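You operate a simulated robot arm through the tools that you are given. There is no shell and no other tool. Be economical: measure what you need, move in short steps, check, and stop when the job is done.

Carry out the task below with a simulated two-armed robot. There is one attempt and no reset: what you move stays moved.

JOB
Move the small pane named on the blue card to slot 2 of the pane stand.
Fine: it stands under the blue clamp bar; lower the bar and lock its lever again; the other panes stay.

The check looks at the end state, three seconds after you hand in, the way a careful person would. Anything else that was tipped, shoved, dropped, spilled or broken makes it a failure.

ROBOT AND FRAMES
Two 7-joint arms with two-finger parallel grippers on one trunk, on a base that drives. Base frame: it is fixed to the floor where the robot stands at the start and does not move with it; the origin is under the middle of the robot, x ahead of it, y to its left, z up. Lengths are in mm, angles in rad, forces in N, time in s.
The left shoulder is at the start at [50, 158, 1069], the right one opposite. With the tool pointing down near the work surface each hand reaches from about 100 to 660 mm from the robot's upright axis, wherever it stands, measured 20 degrees to its own side. Places, roughly: blue clamp bar [700, 100, 900]; blue clamp lever [600, 0, 700]; orange clamp lever [700, -300, 700]; slot 2 of the pane stand [1000, -700, 800]. Payload 3.91 kg a hand.
Tool frame (each hand has its own): the origin (TCP) lies between the finger pads and is the grasp point; the fingertips stand 30 mm ahead of it; z points along the fingers, y is the line along which they close. Largest opening 110 mm; finger width 20, thickness 10; the body of the gripper, 48 by 112 mm, starts 55 mm behind the TCP.
Orientation is that of the tool frame in the base frame, as a unit quaternion [w, x, y, z]. With the fingers straight down and closing along the base's y, the tool's x points along the base's -x, its y along +y and its z along -z.

CONTROLS
- The arms move only by the tool drive_tool. It takes "left_rows", "right_rows" or both (then of equal length, played together; a hand with none holds still); each is a list of rows, each an object (a shift or turn left out is 0, a gripper value left out holds the last) with "angular": the turn, a rotation vector about the tool's x, y, z in rad, a list of three; "delta_pos": the shift along the tool's x, y, z in mm, a list of three; "hand": the finger opening in mm, from 0 to 110. In form: [{"angular": [ax, ay, az], "delta_pos": [x, y, z], "hand": hand}, ...]. A call has 1 to 20 rows; each row shifts and turns the commanded pose from where the row before left it, along the tool's axes as they then stand. Each row takes 0.2 s and may step no farther than 50 mm and 0.15 rad from the row before; otherwise, or with a gripper value out of range, the whole call is refused. A pose out of reach is approached as far as the arm can. The call stops where the force on the tool passes 40 N (or 10 N more than at its start, if that is more) or the arm is blocked; 0.2 s more then pass. The fingers move at their own pace (about 153 mm/s each) and stop on an object; they squeeze with about 25 N. The grip force told is the motor's: it shows also when the fingers shut on nothing. Time passes only in rows, and 0.2 s behind the last, so rows that do not move let the fingers close. The reply holds the time, the measured pose of the TCP, the force on the tool along the base axes, the opening and the grip force, in the units named above and with some noise, with the torque about the TCP (base axes, N m) and any sound that the robot's microphone picked up.
- Cameras (640 x 400 px; columns grow to the right, rows downward): "scene" is now at [131.4, 14.9, 1237.6]; the picture's right is [0.16, -0.99, 0.00], its down [-0.28, -0.04, -0.96] and it looks along [0.95, 0.15, -0.28] (base axes); focal length 214 px, centre (320, 200). "left" rides on the left gripper at [72, -17, -103] in its tool frame; the picture's right is [0.23, 0.97, 0.00], its down [-0.76, 0.18, -0.62] and it looks along [-0.61, 0.14, 0.78] (tool axes); focal length 222 px, centre (320, 200). "right" rides on the right gripper at [72, 17, -103] in its tool frame; the picture's right is [-0.23, 0.97, 0.00], its down [-0.76, -0.18, -0.62] and it looks along [-0.61, -0.14, 0.78] (tool axes); focal length 222 px, centre (320, 200).
- grab_frame(camera): a new picture of that camera. No time passes.
- move_column(by): slides the trunk up (or, below 0, down) by that many mm; the arms and the scene camera ride with it, the base frame stays. It gives what a move gives, with no picture.
- roll_base(legs): drives the robot by 1 to 6 legs, each [ahead, turn to the left] in mm and rad, along the robot's own axes; the way and the turn of a leg run together, so that a leg with both is an arc; at most 1500 mm and 3.142 rad a leg. The arms and the cameras ride along, it lands a little off, and it stops where it bumps. It gives what a move gives.
- turn_head(pan, tilt): turns the head with the scene camera to pan (to the left, within 1.396 rad either way) and tilt (down, from -0.506 to 1.204), counted from straight ahead of the robot. It gives what a move gives.
- measure_at(camera, pixels): for up to 12 pixels [column, row] of the newest picture of that camera ("zoom" is the newest enlarged one), the place [x, y, z] in the base frame of the surface seen there, good to about 2 mm. No time passes.
- zoom(camera, box): a new picture of the part [left, top, right, bottom] of that camera's present view, enlarged. No time passes.
- sign_off(): hands the job in; it is judged then, once.

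Keep the steps short. Do not move on a guess: measure, check each grasp and each placing, and mend mistakes. In all there are 80 turns and 78 pictures (those below and enlarged ones count). Leave the grippers open and the arms clear of the work at the hand-in unless told otherwise, and finish with a single line.

The tools are called after "Emit:" as a command line: name --argument value ..., lists and objects as JSON in quotes. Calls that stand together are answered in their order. drive_tool: Moves the arms, as the interface text tells. Its arguments: {"type":"object","properties":{"left_rows":{"type":"array"},"right_rows":{"type":"array"}},"required":[]} The other tools are called the same way: move_column (by) slides the trunk up or down; roll_base (legs) drives the base; turn_head (pan, tilt) turns the head that bears the scene camera; grab_frame (camera) takes a picture; measure_at (camera, pixels) gives the place of the surface under pixels of a picture; zoom (camera, box) takes an enlarged picture of a part of a camera's view; sign_off () hands the job in.

At the start:

```text
time_s: 0.0
left_eef_pos: [301.8, 158.7, 1283.2]
left_tool_rot: [0.001, 0.0, 1.0, 0.0]
left_force: [-0.4, 0.4, 0.0]
left_moment: [-0.01, -0.01, -0.01]
left_width: 110.1
left_gripper_force: 0.1
right_eef_pos: [394.8, -88.3, 1286.8]
right_tool_rot: [0.001, 0.0, 1.0, 0.002]
right_force: [-0.5, -0.4, 0.3]
right_moment: [0.0, -0.02, 0.0]
right_width: 109.8
right_gripper_force: 0.1
trunk travel left (down, up): [-311.0, 172.0]
robot x, y, heading: [0.8, 0.2, -0.001]
head pan, tilt: [0.159, 0.283]
```

scene: 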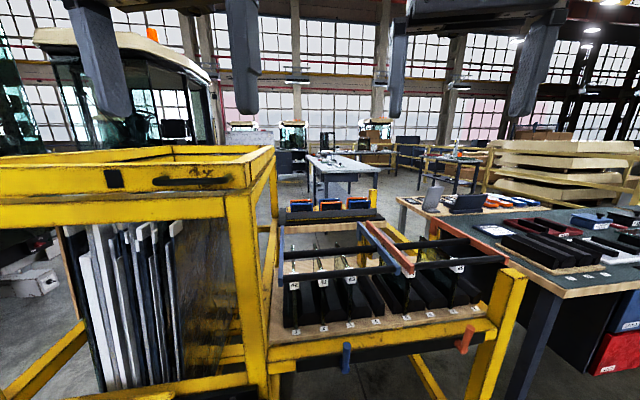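
right: 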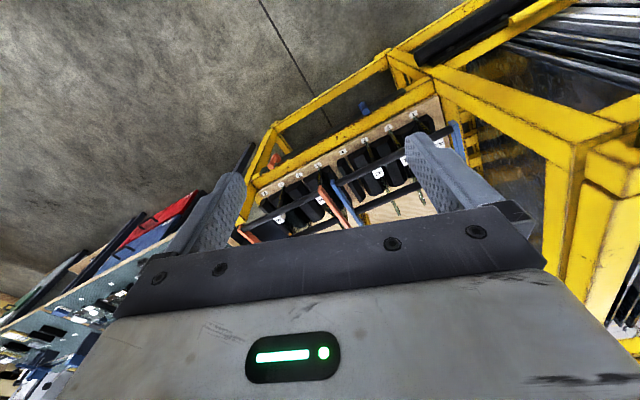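
left: 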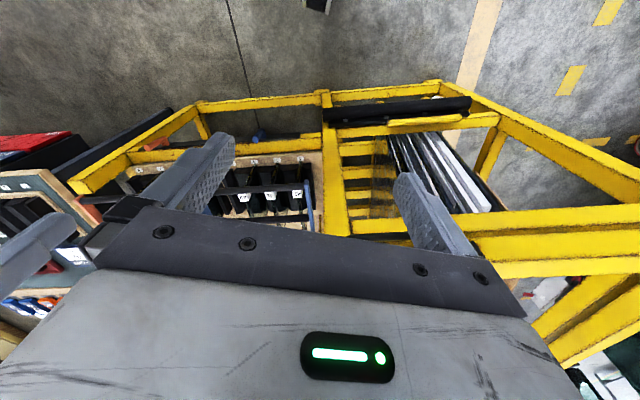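

I see a yellow rack with small panes, a blue and an orange clamp bar, and a bench to the right. I'll zoom in on the rack and on the bench.

Emit:
zoom --camera "scene" --box '[260, 180, 520, 380]'

Emit:
zoom --camera "scene" --box '[390, 150, 640, 310]'

```text
2.00 times, centred on (390, 280) of scene
```

zoom: 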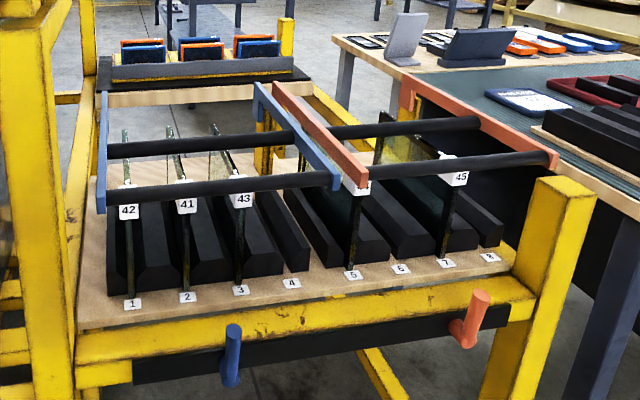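

```text
2.50 times, centred on (515, 230) of scene
```

zoom: 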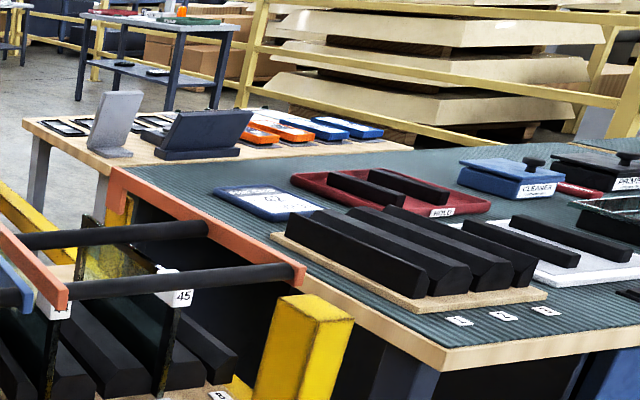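

The blue-framed card is at about scene (496, 230). I'll zoom tight on it, and also on the pane stand.

Emit:
zoom --camera "scene" --box '[470, 215, 534, 255]'

Emit:
zoom --camera "scene" --box '[490, 220, 640, 314]'

Emit:
zoom --camera "scene" --box '[270, 200, 420, 294]'

```text
10.00 times, centred on (502, 235) of scene
```

zoom: 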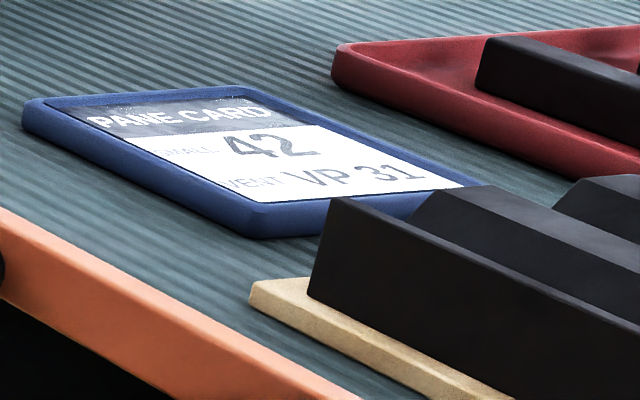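

```text
4.26 times, centred on (565, 267) of scene
```

zoom: 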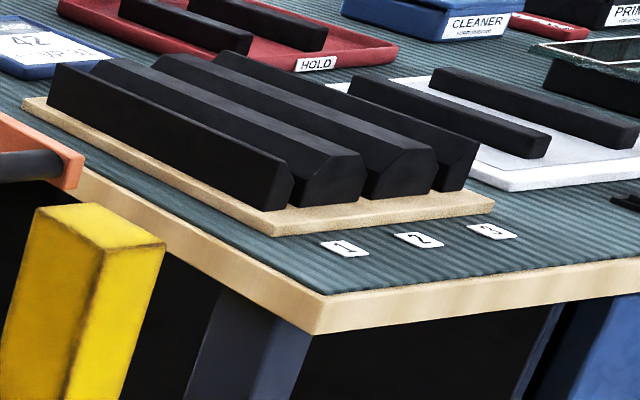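

```text
4.26 times, centred on (345, 247) of scene
```

zoom: 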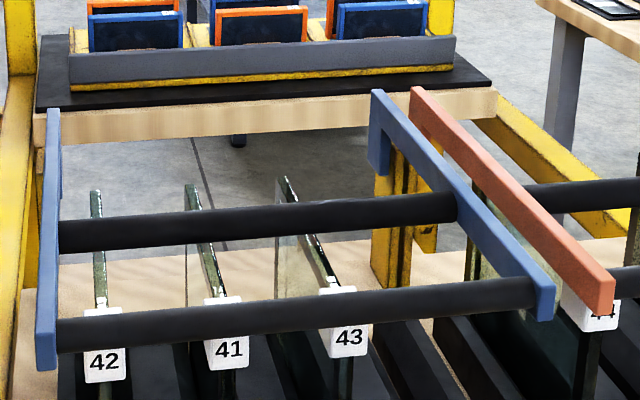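

The card reads "Small 42", and pane 42 is in rack slot 1 under the blue bar. Next I'll measure the blue clamp, the panes and the lever.

Emit:
measure_at --camera "zoom" --pixels '[[47, 360], [52, 115], [543, 305], [378, 100], [270, 310], [270, 220], [105, 362], [97, 200], [100, 300], [230, 348], [193, 192], [540, 285]]'

Emit:
measure_at --camera "scene" --pixels '[[347, 345], [346, 370], [346, 357], [462, 346], [470, 330], [323, 328], [351, 324], [296, 332], [310, 350], [400, 340], [480, 325], [313, 320]]'

Emit:
zoom --camera "scene" --box '[290, 310, 410, 385]'

Emit:
zoom --camera "left" --box '[190, 90, 350, 190]'

```text
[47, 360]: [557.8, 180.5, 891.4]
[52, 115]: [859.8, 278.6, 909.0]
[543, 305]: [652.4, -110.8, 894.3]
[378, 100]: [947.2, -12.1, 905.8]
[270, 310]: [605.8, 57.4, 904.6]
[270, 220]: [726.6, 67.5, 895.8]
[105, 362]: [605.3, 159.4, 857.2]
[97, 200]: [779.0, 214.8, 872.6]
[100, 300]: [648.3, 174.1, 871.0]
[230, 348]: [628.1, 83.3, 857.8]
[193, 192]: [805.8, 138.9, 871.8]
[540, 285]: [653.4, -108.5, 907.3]
```

```text
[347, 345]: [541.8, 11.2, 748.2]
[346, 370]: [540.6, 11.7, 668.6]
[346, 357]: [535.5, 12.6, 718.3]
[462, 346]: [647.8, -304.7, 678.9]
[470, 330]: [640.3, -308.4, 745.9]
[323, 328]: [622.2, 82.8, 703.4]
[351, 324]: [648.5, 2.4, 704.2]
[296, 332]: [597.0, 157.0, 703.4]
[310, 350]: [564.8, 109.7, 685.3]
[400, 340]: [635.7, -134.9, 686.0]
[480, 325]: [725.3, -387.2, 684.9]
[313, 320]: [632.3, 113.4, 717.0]
```

```text
5.33 times, centred on (350, 348) of scene
```

zoom: 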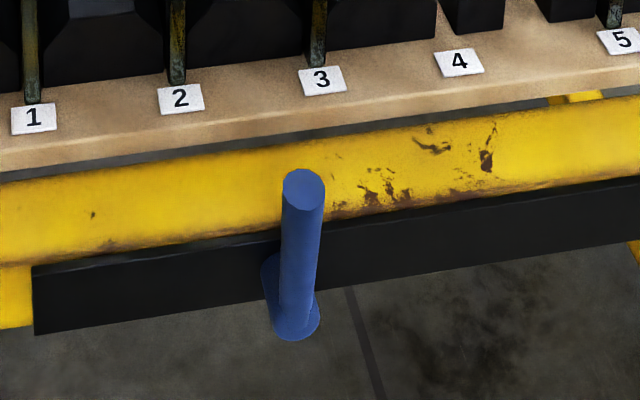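

```text
4.00 times, centred on (270, 140) of left
```

zoom: 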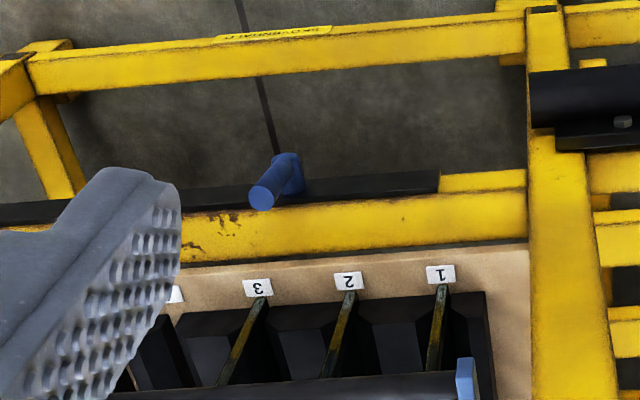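

The rack is turned about 0.31 rad to the left. The lever looks like an upright blue pin at about (541, 11), z 668–748, on a hub at the black rail. I'll turn the head for a better look at the rack and the floor in front of it.

Emit:
turn_head --pan 0.1 --tilt 0.75

Emit:
grab_frame --camera "scene"

Emit:
zoom --camera "scene" --box '[240, 60, 480, 210]'

```text
time_s: 0.9
left_eef_pos: [300.6, 159.2, 1283.7]
left_tool_rot: [0.0, 0.0, 1.0, -0.001]
left_force: [0.1, -0.6, -0.7]
left_moment: [0.0, -0.01, 0.01]
left_width: 110.2
left_gripper_force: 0.1
right_eef_pos: [393.6, -86.9, 1284.7]
right_tool_rot: [0.002, -0.001, 1.0, 0.002]
right_force: [-1.0, -0.1, -1.0]
right_moment: [0.01, 0.0, -0.02]
right_width: 109.8
right_gripper_force: 0.1
trunk travel left (down, up): [-311.0, 172.0]
robot x, y, heading: [2.1, 1.6, 0.002]
head pan, tilt: [0.099, 0.75]
```

```text
67 pictures are left
```

scene: 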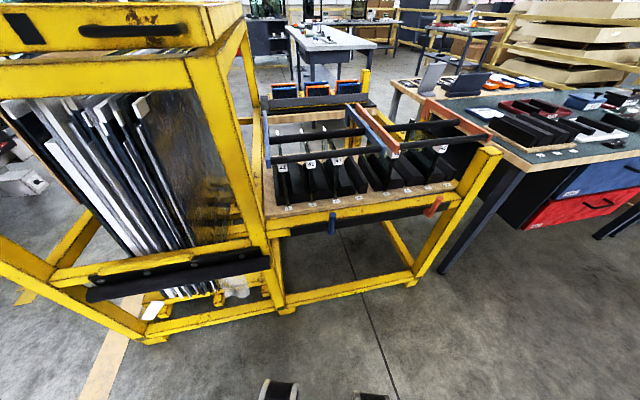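

```text
2.67 times, centred on (360, 135) of scene
```

zoom: 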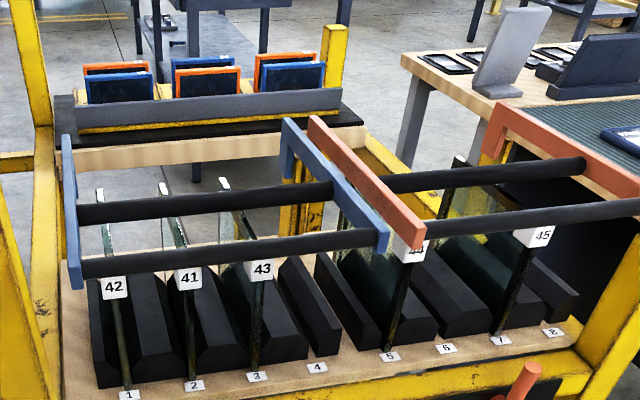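

I'll measure the frame, the feet, the clearances, the bar hinges and the bench edge.

Emit:
measure_at --camera "scene" --pixels '[[270, 385], [370, 396], [262, 240], [262, 262], [285, 308], [413, 283], [190, 275], [150, 340], [490, 155], [160, 30], [222, 62], [540, 168]]'

Emit:
measure_at --camera "zoom" --pixels '[[288, 125], [292, 170], [384, 240], [66, 140], [70, 190], [77, 270], [60, 230], [228, 240], [210, 204], [103, 195], [115, 290], [165, 195]]'

Emit:
measure_at --camera "scene" --pixels '[[448, 128], [440, 268], [480, 165], [505, 133], [535, 118], [555, 148], [540, 155], [332, 226], [332, 215], [433, 205], [242, 30], [238, 60]]'

```text
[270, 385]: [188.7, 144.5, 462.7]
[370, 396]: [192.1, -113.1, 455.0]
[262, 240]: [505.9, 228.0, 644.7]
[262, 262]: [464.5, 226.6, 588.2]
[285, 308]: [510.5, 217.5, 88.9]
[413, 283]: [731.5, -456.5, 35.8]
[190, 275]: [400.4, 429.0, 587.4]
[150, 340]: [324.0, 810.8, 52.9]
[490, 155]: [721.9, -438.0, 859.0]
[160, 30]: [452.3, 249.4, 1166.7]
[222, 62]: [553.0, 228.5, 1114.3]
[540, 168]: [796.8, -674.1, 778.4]
```

```text
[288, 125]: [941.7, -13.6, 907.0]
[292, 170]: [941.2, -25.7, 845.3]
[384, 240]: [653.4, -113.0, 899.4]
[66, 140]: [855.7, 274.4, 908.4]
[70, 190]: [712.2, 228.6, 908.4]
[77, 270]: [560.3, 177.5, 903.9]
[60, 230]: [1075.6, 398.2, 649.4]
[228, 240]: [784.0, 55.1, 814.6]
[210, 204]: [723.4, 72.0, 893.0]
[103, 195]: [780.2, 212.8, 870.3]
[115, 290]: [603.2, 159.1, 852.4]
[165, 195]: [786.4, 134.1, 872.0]
```

```text
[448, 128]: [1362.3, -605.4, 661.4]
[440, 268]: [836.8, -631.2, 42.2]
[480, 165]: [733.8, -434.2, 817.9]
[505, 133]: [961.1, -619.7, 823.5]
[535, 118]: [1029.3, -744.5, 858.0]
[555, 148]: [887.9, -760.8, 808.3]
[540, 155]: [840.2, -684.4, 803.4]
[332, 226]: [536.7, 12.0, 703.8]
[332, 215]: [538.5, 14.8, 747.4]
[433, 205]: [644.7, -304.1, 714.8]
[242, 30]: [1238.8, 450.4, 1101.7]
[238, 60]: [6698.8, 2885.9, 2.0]
```

In rack axes (d = depth, w = to the right):
- Pane 42 is at w≈35, d 600–808, top z≈871.
- The blue dowels are at d≈595 and 712.
- The lever is at d≈516, w≈152.
- The frame seems to hinge at the back, d≈890.

I'll first tuck the left arm back, because the tall rack is on that side, and then drive closer, facing the rack squarely.

Emit:
drive_tool --left_rows '[{"delta_pos": [40, 0, -20]}, {"delta_pos": [40, 0, -20]}, {"delta_pos": [40, 0, -20]}, {"delta_pos": [0, 0, 0]}]'

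Emit:
roll_base --legs '[[0, 0.57], [236, 0], [0, -0.26]]'

Emit:
turn_head --pan -0.3 --tilt 0.9

Emit:
grab_frame --camera "scene"

Emit:
grab_frame --camera "right"

```text
time_s: 1.9
left_eef_pos: [292.6, 159.9, 1287.2]
left_tool_rot: [0.001, 0.0, 1.0, -0.002]
left_force: [0.7, 0.7, -0.4]
left_moment: [0.0, -0.01, 0.04]
left_width: 109.9
left_gripper_force: 0.1
left hand out of reach, approached as far as the arm can: row 1, 2, 3
right_eef_pos: [393.8, -86.8, 1285.0]
right_tool_rot: [0.002, -0.001, 1.0, 0.002]
right_force: [0.1, 0.2, -1.1]
right_moment: [0.01, 0.0, -0.05]
right_width: 109.9
right_gripper_force: 0.0
trunk travel left (down, up): [-311.0, 172.0]
robot x, y, heading: [-1.0, -0.7, 0.002]
head pan, tilt: [0.099, 0.75]
```

```text
time_s: 6.1
left_eef_pos: [427.6, 367.7, 1287.8]
left_tool_rot: [0.001, -0.154, 0.988, -0.001]
left_force: [-0.3, -0.2, 1.2]
left_moment: [0.04, 0.01, 0.01]
left_width: 110.0
left_gripper_force: 0.0
right_eef_pos: [599.9, 164.6, 1285.7]
right_tool_rot: [0.001, -0.155, 0.988, 0.003]
right_force: [0.4, -0.1, -0.2]
right_moment: [0.02, 0.03, 0.02]
right_width: 110.0
right_gripper_force: 0.1
trunk travel left (down, up): [-311.0, 172.0]
robot x, y, heading: [197.2, 130.4, 0.305]
head pan, tilt: [0.099, 0.75]
```

```text
time_s: 7.0
left_eef_pos: [427.4, 366.6, 1286.0]
left_tool_rot: [0.002, -0.155, 0.988, -0.001]
left_force: [0.3, -0.4, 0.9]
left_moment: [0.01, 0.03, 0.0]
left_width: 109.9
left_gripper_force: 0.1
right_eef_pos: [601.0, 164.3, 1286.7]
right_tool_rot: [0.002, -0.154, 0.988, 0.002]
right_force: [0.0, 0.5, 0.3]
right_moment: [0.0, 0.02, 0.01]
right_width: 110.0
right_gripper_force: 0.1
trunk travel left (down, up): [-311.0, 172.0]
robot x, y, heading: [198.5, 127.8, 0.311]
head pan, tilt: [-0.3, 0.901]
```

```text
65 pictures are left
```

scene: 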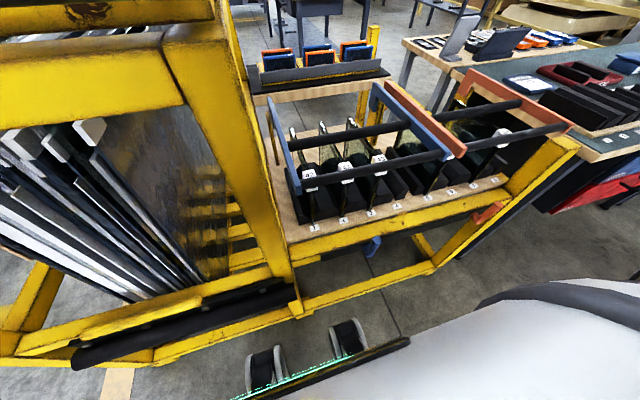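

```text
64 pictures are left
```

right: 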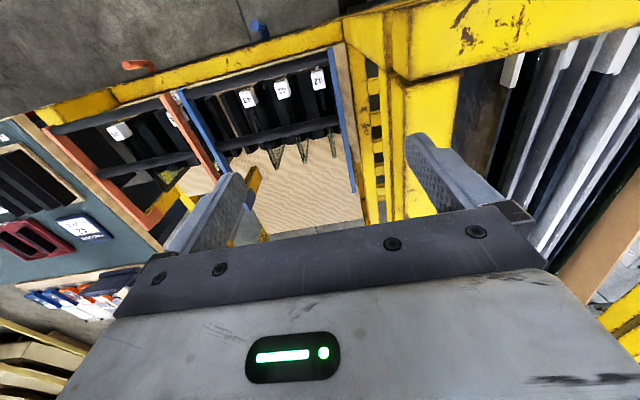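

The robot is now square to the rack. The clamp lever is at scene (373, 247). I'll bring the right hand above the lever, at TCP z≈930, and look at it with the wrist camera.

Emit:
drive_tool --right_rows '[{"delta_pos": [36, -32, 0]}, {"delta_pos": [36, -32, 0]}, {"delta_pos": [36, -32, 0]}, {"delta_pos": [0, -30, 30]}, {"delta_pos": [0, 0, 48]}, {"delta_pos": [0, 0, 48]}, {"delta_pos": [0, 0, 48]}, {"delta_pos": [0, 0, 48]}, {"delta_pos": [0, 0, 48]}, {"delta_pos": [0, 0, 48]}, {"delta_pos": [0, 0, 38]}, {}]'

Emit:
grab_frame --camera "right"

Emit:
grab_frame --camera "scene"

```text
time_s: 9.6
left_eef_pos: [426.6, 368.9, 1287.0]
left_tool_rot: [0.001, -0.154, 0.988, -0.002]
left_force: [-0.5, 0.3, 0.5]
left_moment: [0.0, 0.01, -0.02]
left_width: 109.9
left_gripper_force: 0.0
right_eef_pos: [545.6, 25.3, 926.8]
right_tool_rot: [0.002, -0.155, 0.988, 0.004]
right_force: [-0.9, -0.3, -0.8]
right_moment: [-0.02, 0.03, 0.01]
right_width: 109.9
right_gripper_force: 0.1
right hand out of reach, approached as far as the arm can: row 3
trunk travel left (down, up): [-311.0, 172.0]
robot x, y, heading: [199.7, 127.0, 0.306]
head pan, tilt: [-0.3, 0.901]
```

```text
63 pictures are left
```

right: 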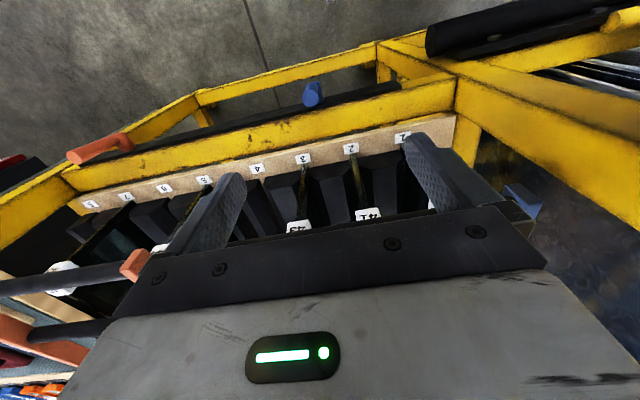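

```text
62 pictures are left
```

scene: 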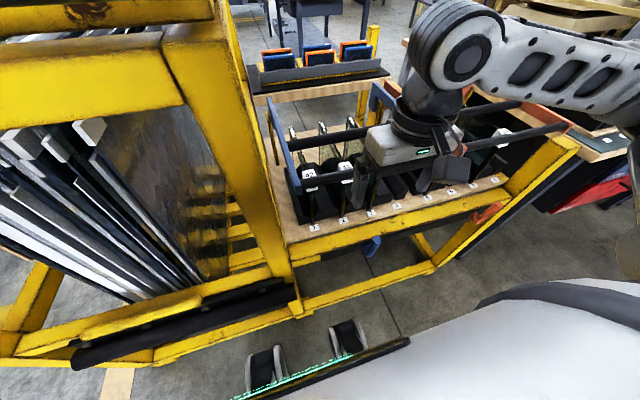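

Emit:
zoom --camera "right" --box '[240, 50, 400, 150]'

Emit:
zoom --camera "scene" --box '[330, 200, 430, 262]'

Emit:
measure_at --camera "right" --pixels '[[311, 87], [311, 101], [307, 93], [318, 95], [125, 138], [75, 157], [340, 95], [290, 105]]'

```text
4.00 times, centred on (320, 100) of right
```

zoom: 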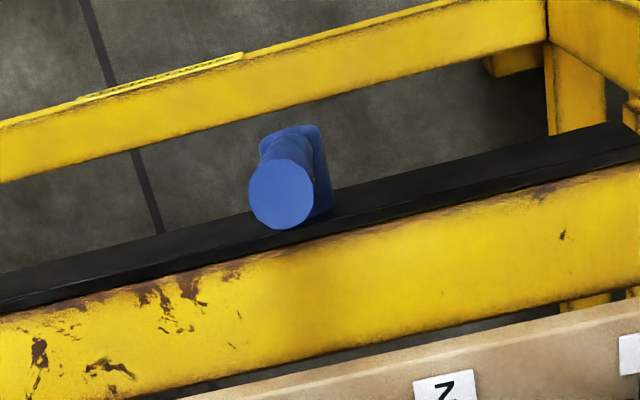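

```text
6.40 times, centred on (380, 231) of scene
```

zoom: 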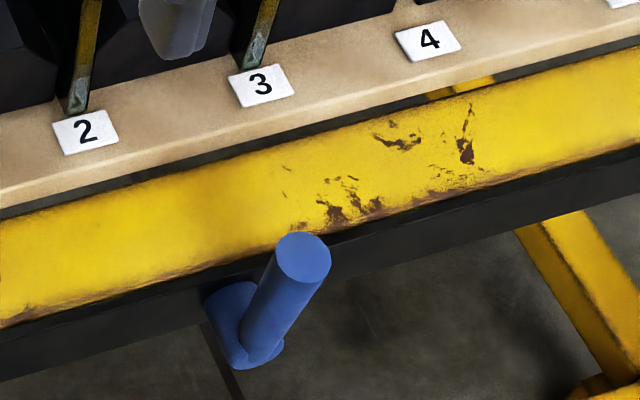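

```text
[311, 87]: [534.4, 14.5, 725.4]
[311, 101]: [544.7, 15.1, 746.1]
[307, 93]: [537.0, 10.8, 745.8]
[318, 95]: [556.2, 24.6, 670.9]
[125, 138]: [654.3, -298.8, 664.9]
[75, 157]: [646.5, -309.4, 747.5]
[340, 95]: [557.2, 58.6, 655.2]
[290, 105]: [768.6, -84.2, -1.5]
```

The pin is 22 mm thick and upright at (539, 13), with its top at z 747. A small plate at z≈670 carries it off the rail. I'll lower the open fingers on both sides of the pin.

Emit:
drive_tool --right_rows '[{"delta_pos": [10, -9.5, 0], "hand": 60}, {"delta_pos": [0, 0, 45]}, {"delta_pos": [0, 0, 45]}, {"delta_pos": [0, 0, 35]}, {}]'

Emit:
grab_frame --camera "right"

```text
time_s: 10.8
left_eef_pos: [426.3, 367.4, 1288.0]
left_tool_rot: [0.001, -0.155, 0.988, -0.001]
left_force: [0.7, 0.3, 0.3]
left_moment: [-0.01, 0.0, 0.0]
left_width: 110.1
left_gripper_force: 0.1
right_eef_pos: [539.3, 13.0, 801.0]
right_tool_rot: [0.002, -0.155, 0.988, 0.002]
right_force: [-1.4, -0.4, 0.6]
right_moment: [0.02, 0.01, -0.01]
right_width: 60.1
right_gripper_force: 0.1
trunk travel left (down, up): [-311.0, 172.0]
robot x, y, heading: [194.8, 126.6, 0.312]
head pan, tilt: [-0.3, 0.901]
```

```text
59 pictures are left
```

right: 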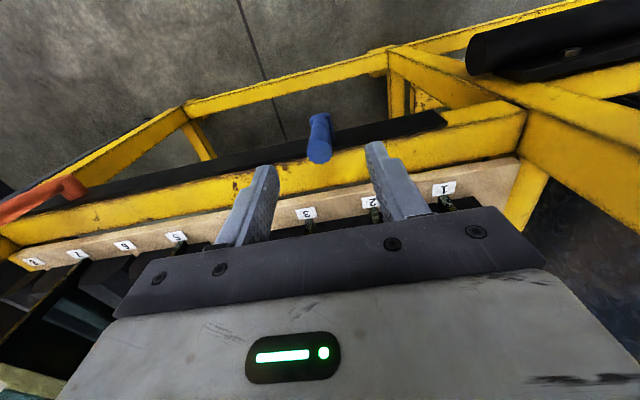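

The pin is centred between the fingers. I'll go down to z≈733, narrow to 34 mm and push gently to one side (rack-right).

Emit:
drive_tool --right_rows '[{"delta_pos": [0, 0, 34]}, {"delta_pos": [0, 0, 34]}, {"hand": 36}, {}, {"delta_pos": [0, -8, 0]}, {"delta_pos": [0, -8, 0]}, {"delta_pos": [0, -6, 0]}, {}]'

Emit:
grab_frame --camera "right"

```text
time_s: 12.6
left_eef_pos: [426.6, 370.3, 1286.9]
left_tool_rot: [0.002, -0.155, 0.988, -0.002]
left_force: [0.5, -0.7, -0.2]
left_moment: [-0.03, 0.0, -0.02]
left_width: 109.7
left_gripper_force: 0.1
right_eef_pos: [544.7, -3.6, 731.7]
right_tool_rot: [0.001, -0.157, 0.988, 0.005]
right_force: [-6.0, 25.6, -10.3]
right_moment: [-0.41, -0.1, 0.04]
right_width: 49.7
right_gripper_force: 13.9
trunk travel left (down, up): [-311.0, 172.0]
robot x, y, heading: [198.2, 129.0, 0.309]
head pan, tilt: [-0.3, 0.901]
```

```text
58 pictures are left
```

right: 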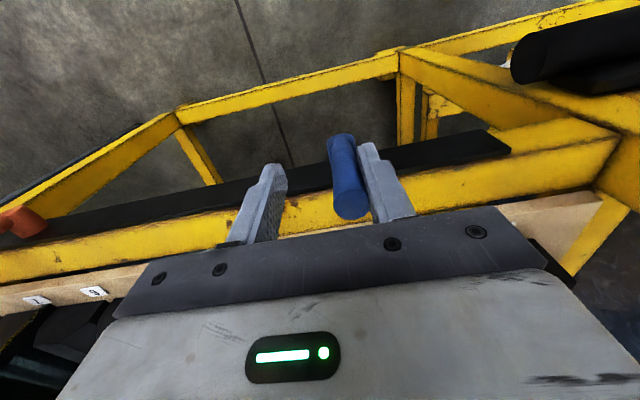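

It resists to the right (25 N, and the finger was pushed open). I'll come back and try to the left.

Emit:
drive_tool --right_rows '[{"delta_pos": [0, 10, 0]}, {"delta_pos": [0, 10, 0]}, {"delta_pos": [0, 8, 0]}, {"delta_pos": [0, 8, 0]}, {"delta_pos": [0, 6, 0]}, {}]'

Emit:
grab_frame --camera "right"

```text
time_s: 14.0
left_eef_pos: [426.9, 367.9, 1287.7]
left_tool_rot: [0.001, -0.154, 0.988, -0.001]
left_force: [0.5, -0.6, -0.2]
left_moment: [-0.01, 0.03, -0.01]
left_width: 109.8
left_gripper_force: 0.1
right_eef_pos: [533.6, 33.1, 731.3]
right_tool_rot: [0.003, -0.155, 0.988, 0.001]
right_force: [0.3, -3.0, 2.6]
right_moment: [-0.13, -0.06, -0.02]
right_width: 37.8
right_gripper_force: 2.1
trunk travel left (down, up): [-311.0, 172.0]
robot x, y, heading: [196.3, 128.4, 0.314]
head pan, tilt: [-0.3, 0.901]
```

```text
57 pictures are left
```

right: 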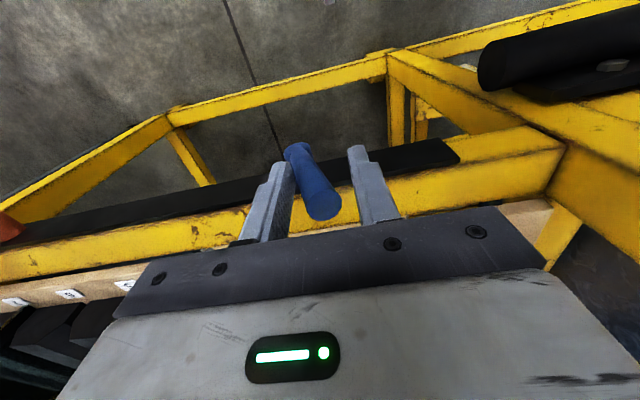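

It swings left with about 3 N, so that is the opening direction. I'll follow its arc left and downwards.

Emit:
drive_tool --right_rows '[{"delta_pos": [0, 12, 2]}, {"delta_pos": [0, 12, 4]}, {"delta_pos": [0, 12, 6]}, {"delta_pos": [0, 10, 8]}, {"delta_pos": [0, 8, 10]}, {}]'

Emit:
grab_frame --camera "right"

```text
time_s: 15.4
left_eef_pos: [426.9, 366.9, 1287.6]
left_tool_rot: [0.002, -0.155, 0.988, -0.002]
left_force: [0.1, 0.2, 0.2]
left_moment: [0.03, -0.04, -0.02]
left_width: 110.1
left_gripper_force: 0.0
right_eef_pos: [515.8, 85.0, 702.5]
right_tool_rot: [0.001, -0.155, 0.988, 0.004]
right_force: [-0.7, -0.9, 0.0]
right_moment: [0.03, 0.01, 0.02]
right_width: 35.7
right_gripper_force: 0.0
trunk travel left (down, up): [-311.0, 172.0]
robot x, y, heading: [200.2, 127.4, 0.314]
head pan, tilt: [-0.3, 0.901]
```

```text
56 pictures are left
```

right: 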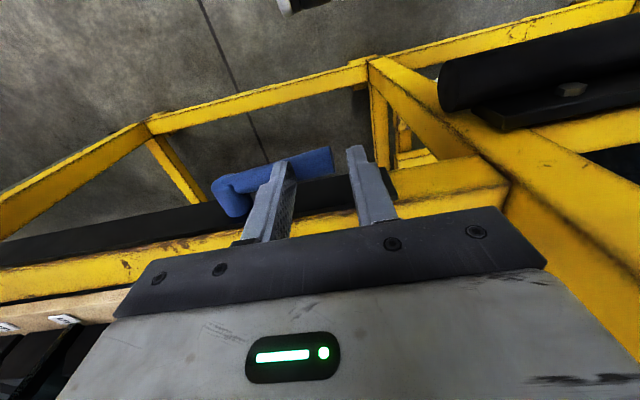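

The pin now looks nearly horizontal. I'll measure it.

Emit:
measure_at --camera "right" --pixels '[[240, 180], [265, 172], [305, 160], [325, 158], [232, 205]]'

Emit:
zoom --camera "scene" --box '[270, 190, 430, 290]'

```text
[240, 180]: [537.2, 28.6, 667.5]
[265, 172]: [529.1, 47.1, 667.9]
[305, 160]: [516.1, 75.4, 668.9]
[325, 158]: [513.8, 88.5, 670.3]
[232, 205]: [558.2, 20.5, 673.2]
```

```text
4.00 times, centred on (350, 240) of scene
```

zoom: 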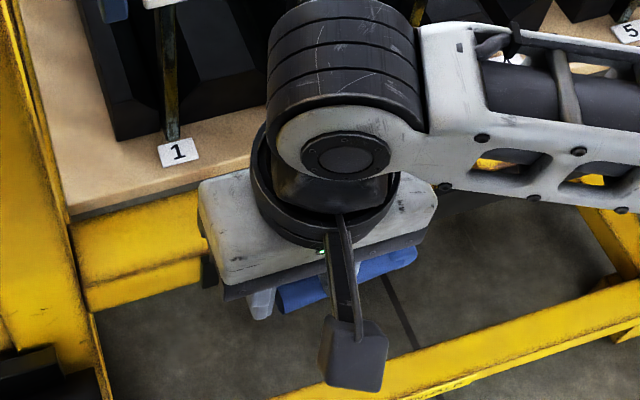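

The pin lies flat to the left (top at z≈669), so it is unlocked. I'll lift the hand clear, move it to rack-right in front of empty slot 4, and turn it (yaw 90°, pitch 45°) so that the fingers can cage the front dowel from in front and below.

Emit:
drive_tool --right_rows '[{"delta_pos": [0, 0, -45]}, {"delta_pos": [0, 0, -45]}, {"delta_pos": [10, -20, -40]}, {"delta_pos": [20, -40, -40]}, {"delta_pos": [20, -45, -30]}, {"delta_pos": [15, -45, 0]}, {"delta_pos": [0, -20, 0]}, {}]'

Emit:
drive_tool --right_rows '[{"angular": [0, 0, 0.143], "hand": 60}, {"angular": [0, 0, 0.143]}, {"angular": [0, 0, 0.143]}, {"angular": [0, 0, 0.143]}, {"angular": [0, 0, 0.143]}, {"angular": [0, 0, 0.143]}, {"angular": [0, 0, 0.143]}, {"angular": [0, 0, 0.143]}, {"angular": [0, 0, 0.143]}, {"angular": [0, 0, 0.143]}, {"angular": [0, 0, 0.143]}, {"angular": [-0.131, 0, 0]}, {"angular": [-0.131, 0, 0]}, {"angular": [-0.131, 0, 0]}, {"angular": [-0.131, 0, 0]}, {"angular": [-0.131, 0, 0]}, {"angular": [-0.131, 0, 0]}, {}]'

Emit:
grab_frame --camera "scene"

```text
refused: row 4 steps farther than a row can; nothing moved
```

```text
time_s: 18.4
left_eef_pos: [424.7, 367.1, 1287.9]
left_tool_rot: [0.002, -0.155, 0.988, -0.001]
left_force: [0.1, 0.5, 0.1]
left_moment: [-0.01, 0.03, 0.01]
left_width: 109.8
left_gripper_force: 0.0
right_eef_pos: [505.5, 80.7, 695.8]
right_tool_rot: [0.091, 0.579, 0.8, 0.126]
right_force: [-18.1, -9.7, 0.5]
right_moment: [-0.2, 0.33, -0.19]
right_width: 50.4
right_gripper_force: 0.0
trunk travel left (down, up): [-311.0, 172.0]
robot x, y, heading: [201.0, 127.4, 0.311]
head pan, tilt: [-0.3, 0.901]
stopped in row 14 (right hand): the force on the tool passed its limit at 41 N (the readings are from after the stop); the commanded pose is now the measured one
```

```text
54 pictures are left
```

scene: 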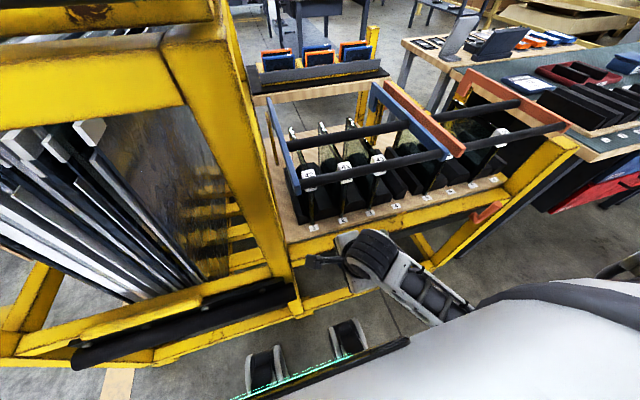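

The first call was refused and the turn then ran while the hand was still low, touching the rail and lever. Nothing looks displaced. From here I'll wait for each move before issuing the next. Now I'll back the hand straight out along its own axis.

Emit:
drive_tool --right_rows '[{"delta_pos": [0, 0, -15]}, {"delta_pos": [0, 0, -35]}, {"delta_pos": [0, 0, -45]}, {}]'

Emit:
grab_frame --camera "scene"

```text
time_s: 19.4
left_eef_pos: [426.7, 368.1, 1287.7]
left_tool_rot: [0.001, -0.155, 0.988, -0.002]
left_force: [0.2, -0.3, -0.2]
left_moment: [-0.05, -0.01, 0.01]
left_width: 109.7
left_gripper_force: 0.0
right_eef_pos: [503.0, 72.3, 771.3]
right_tool_rot: [0.119, 0.579, 0.798, 0.119]
right_force: [-0.2, 0.9, -0.3]
right_moment: [0.01, -0.01, -0.03]
right_width: 59.9
right_gripper_force: 0.0
right hand out of reach, approached as far as the arm can: row 3
trunk travel left (down, up): [-311.0, 172.0]
robot x, y, heading: [198.3, 123.7, 0.31]
head pan, tilt: [-0.3, 0.901]
```

```text
53 pictures are left
```

scene: 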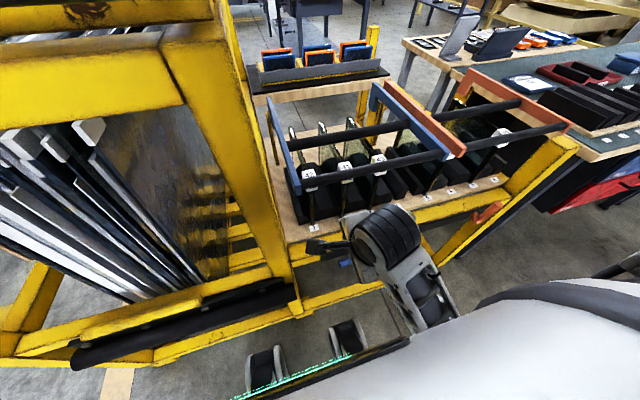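

Still clear, and pane 42 and the others haven't moved. I'll go up and right to in front of slot 4.

Emit:
drive_tool --right_rows '[{"delta_pos": [-40, 8, -26]}, {"delta_pos": [-40, 8, -26]}, {"delta_pos": [-40, 8, -26]}, {"delta_pos": [-40, 8, -26]}, {}]'

```text
time_s: 19.9
left_eef_pos: [426.9, 369.2, 1287.4]
left_tool_rot: [0.001, -0.155, 0.988, 0.0]
left_force: [0.0, -0.8, 0.5]
left_moment: [0.0, -0.04, -0.02]
left_width: 110.0
left_gripper_force: 0.1
right_eef_pos: [551.9, -8.8, 782.1]
right_tool_rot: [0.194, 0.539, 0.819, 0.04]
right_force: [1.0, 0.6, -0.6]
right_moment: [0.01, -0.04, 0.0]
right_width: 60.0
right_gripper_force: 0.1
right hand out of reach, approached as far as the arm can: row 1, 2
trunk travel left (down, up): [-311.0, 172.0]
robot x, y, heading: [197.2, 126.3, 0.311]
head pan, tilt: [-0.3, 0.901]
stopped in row 2 (right hand): the arm was blocked; the commanded pose is now the measured one
```

Emit:
grab_frame --camera "scene"

Emit:
grab_frame --camera "right"

```text
52 pictures are left
```

scene: 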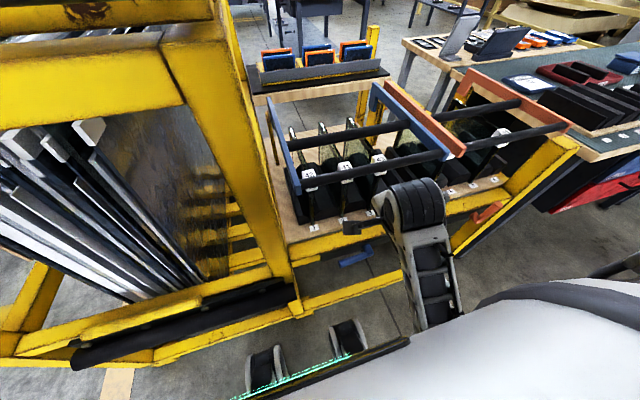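

```text
51 pictures are left
```

right: 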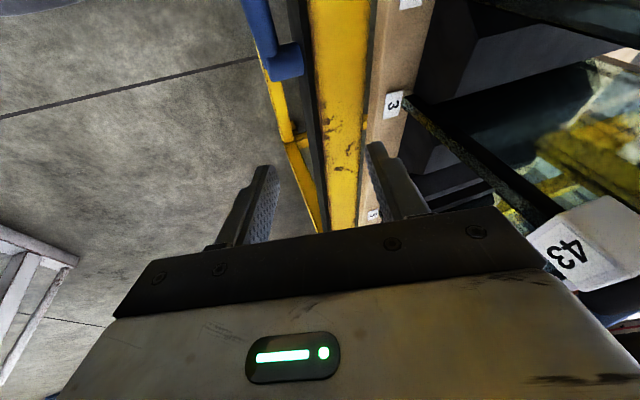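

The arm is folded too tightly and sits close to tag 43. I'll back the base 90 mm straight out, which carries the hand away safely, and then undo the turn.

Emit:
roll_base --legs '[[-90, 0]]'

```text
time_s: 21.0
left_eef_pos: [340.7, 340.3, 1288.1]
left_tool_rot: [0.002, -0.155, 0.988, -0.001]
left_force: [0.4, 0.0, 0.8]
left_moment: [0.0, -0.01, -0.02]
left_width: 109.9
left_gripper_force: 0.0
right_eef_pos: [466.2, -35.6, 781.5]
right_tool_rot: [0.194, 0.539, 0.819, 0.039]
right_force: [0.1, -0.3, 1.0]
right_moment: [0.0, 0.01, 0.0]
right_width: 59.7
right_gripper_force: 0.0
trunk travel left (down, up): [-311.0, 172.0]
robot x, y, heading: [112.2, 99.9, 0.305]
head pan, tilt: [-0.3, 0.901]
```

Clear now. I'll rotate halfway toward "fingers pointing at the rack", in free space.

Emit:
drive_tool --right_rows '[{"angular": [-0.0871, -0.0708, -0.0893]}, {"angular": [-0.0871, -0.0708, -0.0893]}, {"angular": [-0.0871, -0.0708, -0.0893]}, {"angular": [-0.0871, -0.0708, -0.0893]}, {"angular": [-0.0871, -0.0708, -0.0893]}, {"angular": [-0.0871, -0.0708, -0.0893]}, {}]'

```text
time_s: 22.8
left_eef_pos: [341.2, 339.7, 1286.4]
left_tool_rot: [0.001, -0.155, 0.988, 0.0]
left_force: [0.3, 0.0, 0.2]
left_moment: [0.0, 0.02, -0.02]
left_width: 109.9
left_gripper_force: 0.1
right_eef_pos: [483.2, -56.3, 787.5]
right_tool_rot: [0.514, 0.245, 0.82, 0.06]
right_force: [0.3, 0.4, 0.6]
right_moment: [-0.02, -0.02, -0.02]
right_width: 60.3
right_gripper_force: 0.0
right hand out of reach, approached as far as the arm can: row 1, 2
trunk travel left (down, up): [-311.0, 172.0]
robot x, y, heading: [117.3, 97.6, 0.313]
head pan, tilt: [-0.3, 0.901]
stopped in row 7 (right hand): the arm was blocked; the commanded pose is now the measured one
```

Emit:
drive_tool --right_rows '[{"delta_pos": [-35.3, 11, 12.7]}, {"delta_pos": [-35.3, 11, 12.7]}, {"delta_pos": [-35.3, 11, 12.7]}, {"angular": [-0.0945, -0.062, -0.0847]}, {"angular": [-0.0945, -0.062, -0.0847]}, {"angular": [-0.0945, -0.062, -0.0847]}, {"angular": [-0.0945, -0.062, -0.0847]}, {"angular": [-0.0945, -0.062, -0.0847]}, {"angular": [-0.0945, -0.062, -0.0847]}, {}]'

Emit:
grab_frame --camera "scene"

```text
time_s: 25.0
left_eef_pos: [340.1, 341.2, 1287.4]
left_tool_rot: [0.002, -0.154, 0.988, -0.002]
left_force: [-0.2, 0.1, -0.1]
left_moment: [-0.06, 0.0, -0.02]
left_width: 109.8
left_gripper_force: 0.1
right_eef_pos: [572.1, -76.6, 857.6]
right_tool_rot: [0.699, -0.111, 0.698, 0.111]
right_force: [-0.4, -0.1, 0.0]
right_moment: [0.03, 0.02, 0.03]
right_width: 59.8
right_gripper_force: 0.1
right hand out of reach, approached as far as the arm can: row 1, 2
trunk travel left (down, up): [-311.0, 172.0]
robot x, y, heading: [109.9, 98.4, 0.314]
head pan, tilt: [-0.3, 0.901]
```

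```text
50 pictures are left
```

scene: 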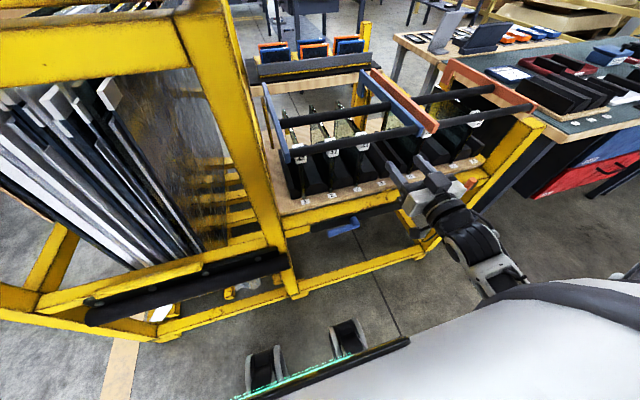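

The hand now points squarely at the rack: TCP at d 521, w 248, z 858. I'll close the fingers and slide them under the front dowel in the empty slot 4 gap.

Emit:
drive_tool --right_rows '[{"hand": 0, "delta_pos": [0, 8, 0]}, {"delta_pos": [0, 0, 20]}, {"delta_pos": [0, 0, 30]}, {"delta_pos": [0, 0, 30]}, {}]'

Emit:
grab_frame --camera "scene"

Emit:
zoom --camera "scene" --box '[320, 90, 480, 190]'

```text
time_s: 26.2
left_eef_pos: [341.8, 340.3, 1288.0]
left_tool_rot: [0.001, -0.154, 0.988, -0.002]
left_force: [-0.3, -0.3, 0.0]
left_moment: [0.01, 0.01, 0.02]
left_width: 109.9
left_gripper_force: 0.1
right_eef_pos: [646.7, -44.5, 857.1]
right_tool_rot: [0.699, -0.109, 0.699, 0.11]
right_force: [-0.4, 0.1, -1.4]
right_moment: [-0.03, 0.02, -0.02]
right_width: 0.2
right_gripper_force: 25.2
trunk travel left (down, up): [-311.0, 172.0]
robot x, y, heading: [109.2, 99.6, 0.312]
head pan, tilt: [-0.3, 0.901]
```

```text
49 pictures are left
```

scene: 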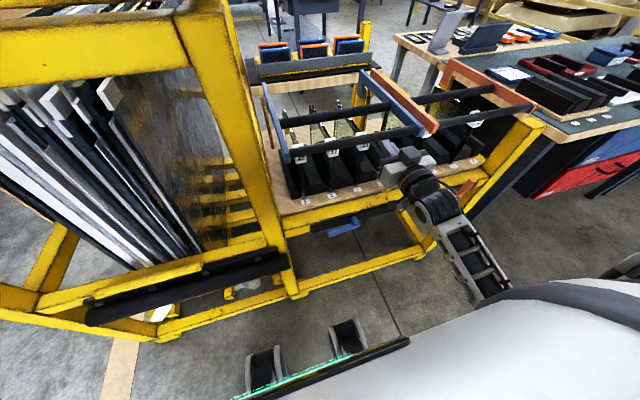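

```text
4.00 times, centred on (400, 140) of scene
```

zoom: 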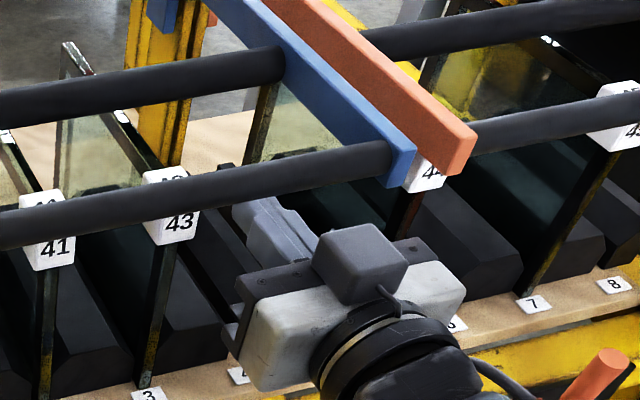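

The fingers are under the blue dowel, clear of tag 43 and of the orange arm. I'll raise slowly and watch the force.

Emit:
drive_tool --right_rows '[{"delta_pos": [-10, 0, 0]}, {"delta_pos": [-10, 0, 0]}, {"delta_pos": [-10, 0, 0]}, {"delta_pos": [-10, 0, 0]}, {"delta_pos": [-10, 0, 0]}, {}]'

Emit:
zoom --camera "scene" --box '[240, 60, 480, 210]'

```text
time_s: 27.6
left_eef_pos: [342.9, 340.9, 1288.1]
left_tool_rot: [0.0, -0.155, 0.988, 0.0]
left_force: [0.3, 0.9, 0.3]
left_moment: [0.0, 0.02, -0.01]
left_width: 109.8
left_gripper_force: 0.2
right_eef_pos: [646.9, -44.9, 906.7]
right_tool_rot: [0.698, -0.109, 0.699, 0.111]
right_force: [5.8, 1.5, -7.7]
right_moment: [-0.05, 0.12, 0.02]
right_width: 0.0
right_gripper_force: 25.2
trunk travel left (down, up): [-311.0, 172.0]
robot x, y, heading: [113.6, 100.1, 0.309]
head pan, tilt: [-0.3, 0.901]
```

```text
2.67 times, centred on (360, 135) of scene
```

zoom: 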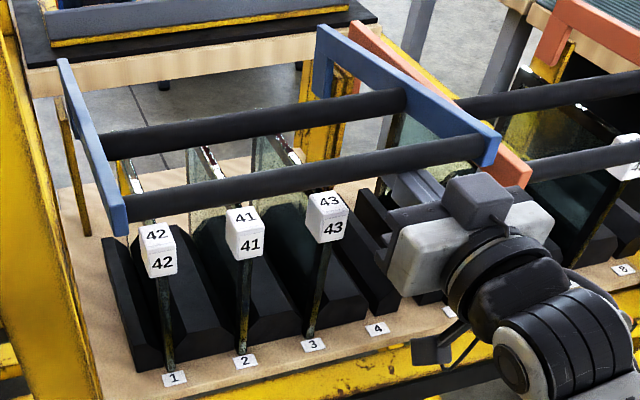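

The bar lifts freely on its back hinge (about 8 N). I'll follow the arc up to roughly 50°.

Emit:
drive_tool --right_rows '[{"delta_pos": [-26, 0, 10]}, {"delta_pos": [-26, 0, 11]}, {"delta_pos": [-25, 0, 15]}, {"delta_pos": [-25, 0, 16]}, {"delta_pos": [-22, 0, 20]}, {"delta_pos": [-21, 0, 20]}, {}]'

Emit:
grab_frame --camera "scene"

```text
time_s: 29.2
left_eef_pos: [341.2, 340.2, 1288.0]
left_tool_rot: [0.001, -0.155, 0.988, 0.0]
left_force: [-0.1, -0.4, 1.0]
left_moment: [-0.01, 0.01, -0.03]
left_width: 110.0
left_gripper_force: 0.0
right_eef_pos: [733.9, -18.4, 1053.3]
right_tool_rot: [0.698, -0.109, 0.699, 0.111]
right_force: [-0.8, -1.0, -3.1]
right_moment: [-0.01, -0.02, 0.02]
right_width: 0.0
right_gripper_force: 25.2
trunk travel left (down, up): [-311.0, 172.0]
robot x, y, heading: [111.9, 99.5, 0.309]
head pan, tilt: [-0.3, 0.901]
```

```text
46 pictures are left
```

scene: 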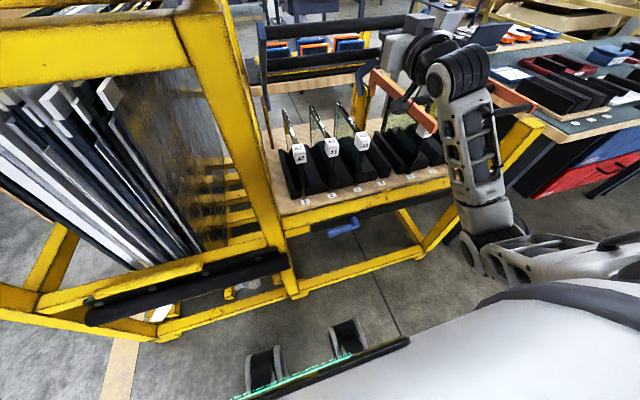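

Emit:
zoom --camera "scene" --box '[240, 0, 480, 150]'

Emit:
measure_at --camera "scene" --pixels '[[320, 25], [320, 72], [262, 60], [262, 28], [268, 95], [355, 75], [362, 110]]'

```text
2.67 times, centred on (360, 75) of scene
```

zoom: 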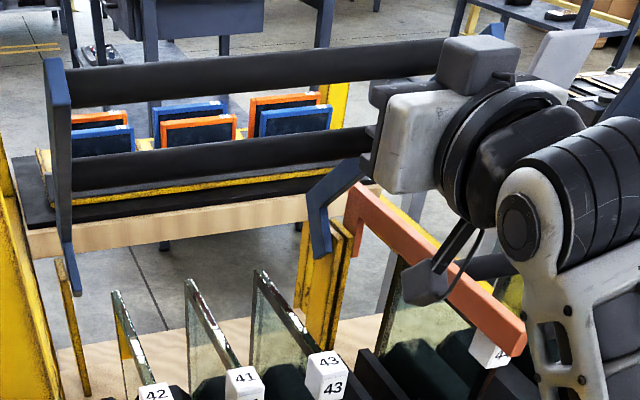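

```text
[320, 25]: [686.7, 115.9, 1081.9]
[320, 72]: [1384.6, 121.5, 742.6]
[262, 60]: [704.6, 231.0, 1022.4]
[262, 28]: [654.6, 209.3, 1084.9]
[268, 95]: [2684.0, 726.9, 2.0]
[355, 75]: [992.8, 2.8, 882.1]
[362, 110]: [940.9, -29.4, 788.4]
```

The bar is at about 50°. I'll continue to about 75°, and then push forward with the palm.

Emit:
drive_tool --right_rows '[{"delta_pos": [-18, 0, 23]}, {"delta_pos": [-16, 0, 24]}, {"delta_pos": [-13, 0, 27]}, {"delta_pos": [-11, 0, 27]}, {"delta_pos": [-5, 0, 27]}, {"delta_pos": [-3, 0, 27]}, {}]'

Emit:
zoom --camera "scene" --box '[240, 0, 480, 150]'

```text
time_s: 30.8
left_eef_pos: [340.7, 340.4, 1287.4]
left_tool_rot: [0.0, -0.154, 0.988, -0.002]
left_force: [-1.0, 0.6, -0.3]
left_moment: [-0.03, 0.03, -0.01]
left_width: 110.1
left_gripper_force: 0.1
right_eef_pos: [882.2, 29.3, 1119.1]
right_tool_rot: [0.699, -0.109, 0.698, 0.111]
right_force: [-0.6, -0.3, -1.0]
right_moment: [0.01, -0.04, -0.02]
right_width: 0.0
right_gripper_force: 24.9
trunk travel left (down, up): [-311.0, 172.0]
robot x, y, heading: [112.0, 98.7, 0.31]
head pan, tilt: [-0.3, 0.901]
```

```text
2.67 times, centred on (360, 75) of scene
```

zoom: 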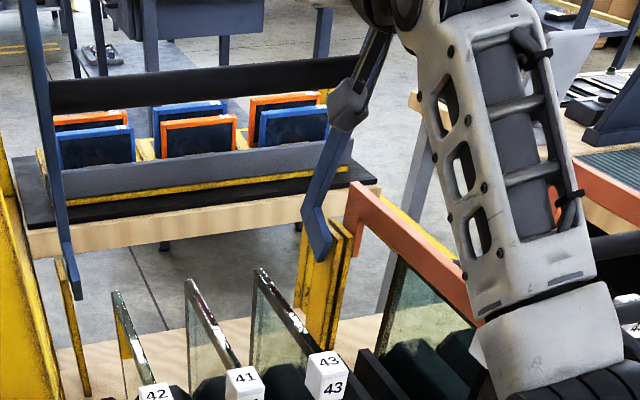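

Emit:
turn_head --pan -0.2 --tilt 0.4

Emit:
grab_frame --camera "scene"

```text
time_s: 31.8
left_eef_pos: [342.2, 340.7, 1287.3]
left_tool_rot: [0.001, -0.155, 0.988, -0.002]
left_force: [-0.3, -0.3, -0.1]
left_moment: [0.01, 0.01, 0.02]
left_width: 109.7
left_gripper_force: 0.1
right_eef_pos: [882.1, 30.1, 1118.8]
right_tool_rot: [0.699, -0.109, 0.698, 0.111]
right_force: [-0.7, -0.2, -1.7]
right_moment: [0.01, -0.03, -0.01]
right_width: 0.0
right_gripper_force: 24.6
trunk travel left (down, up): [-311.0, 172.0]
robot x, y, heading: [111.2, 101.0, 0.317]
head pan, tilt: [-0.201, 0.4]
```

```text
43 pictures are left
```

scene: 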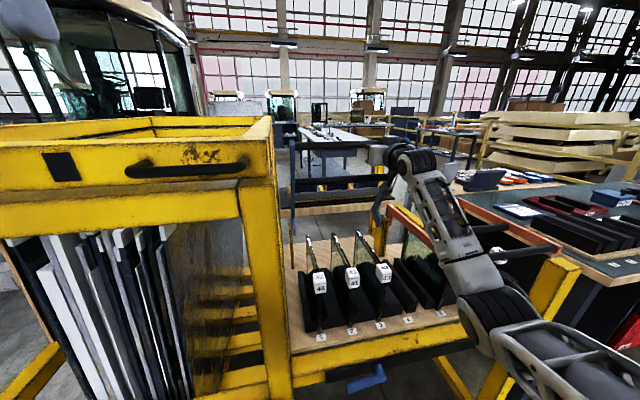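

Emit:
zoom --camera "scene" --box '[270, 125, 430, 225]'

Emit:
measure_at --camera "scene" --pixels '[[330, 143], [330, 182], [293, 150], [292, 200], [372, 145], [377, 215]]'

```text
4.00 times, centred on (350, 175) of scene
```

zoom: 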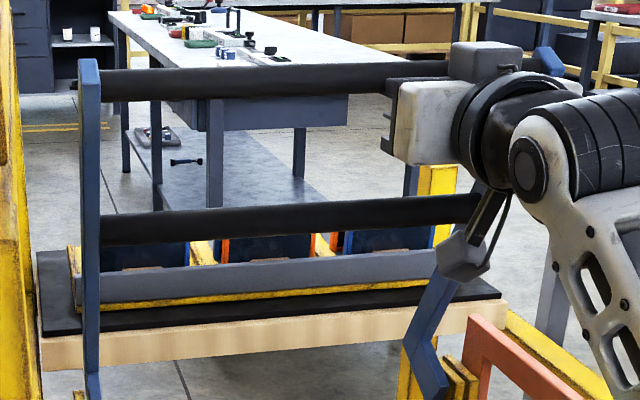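

```text
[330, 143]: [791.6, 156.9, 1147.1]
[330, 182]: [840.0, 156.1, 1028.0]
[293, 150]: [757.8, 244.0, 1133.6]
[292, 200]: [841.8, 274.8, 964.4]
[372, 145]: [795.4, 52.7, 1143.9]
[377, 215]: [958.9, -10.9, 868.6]
```

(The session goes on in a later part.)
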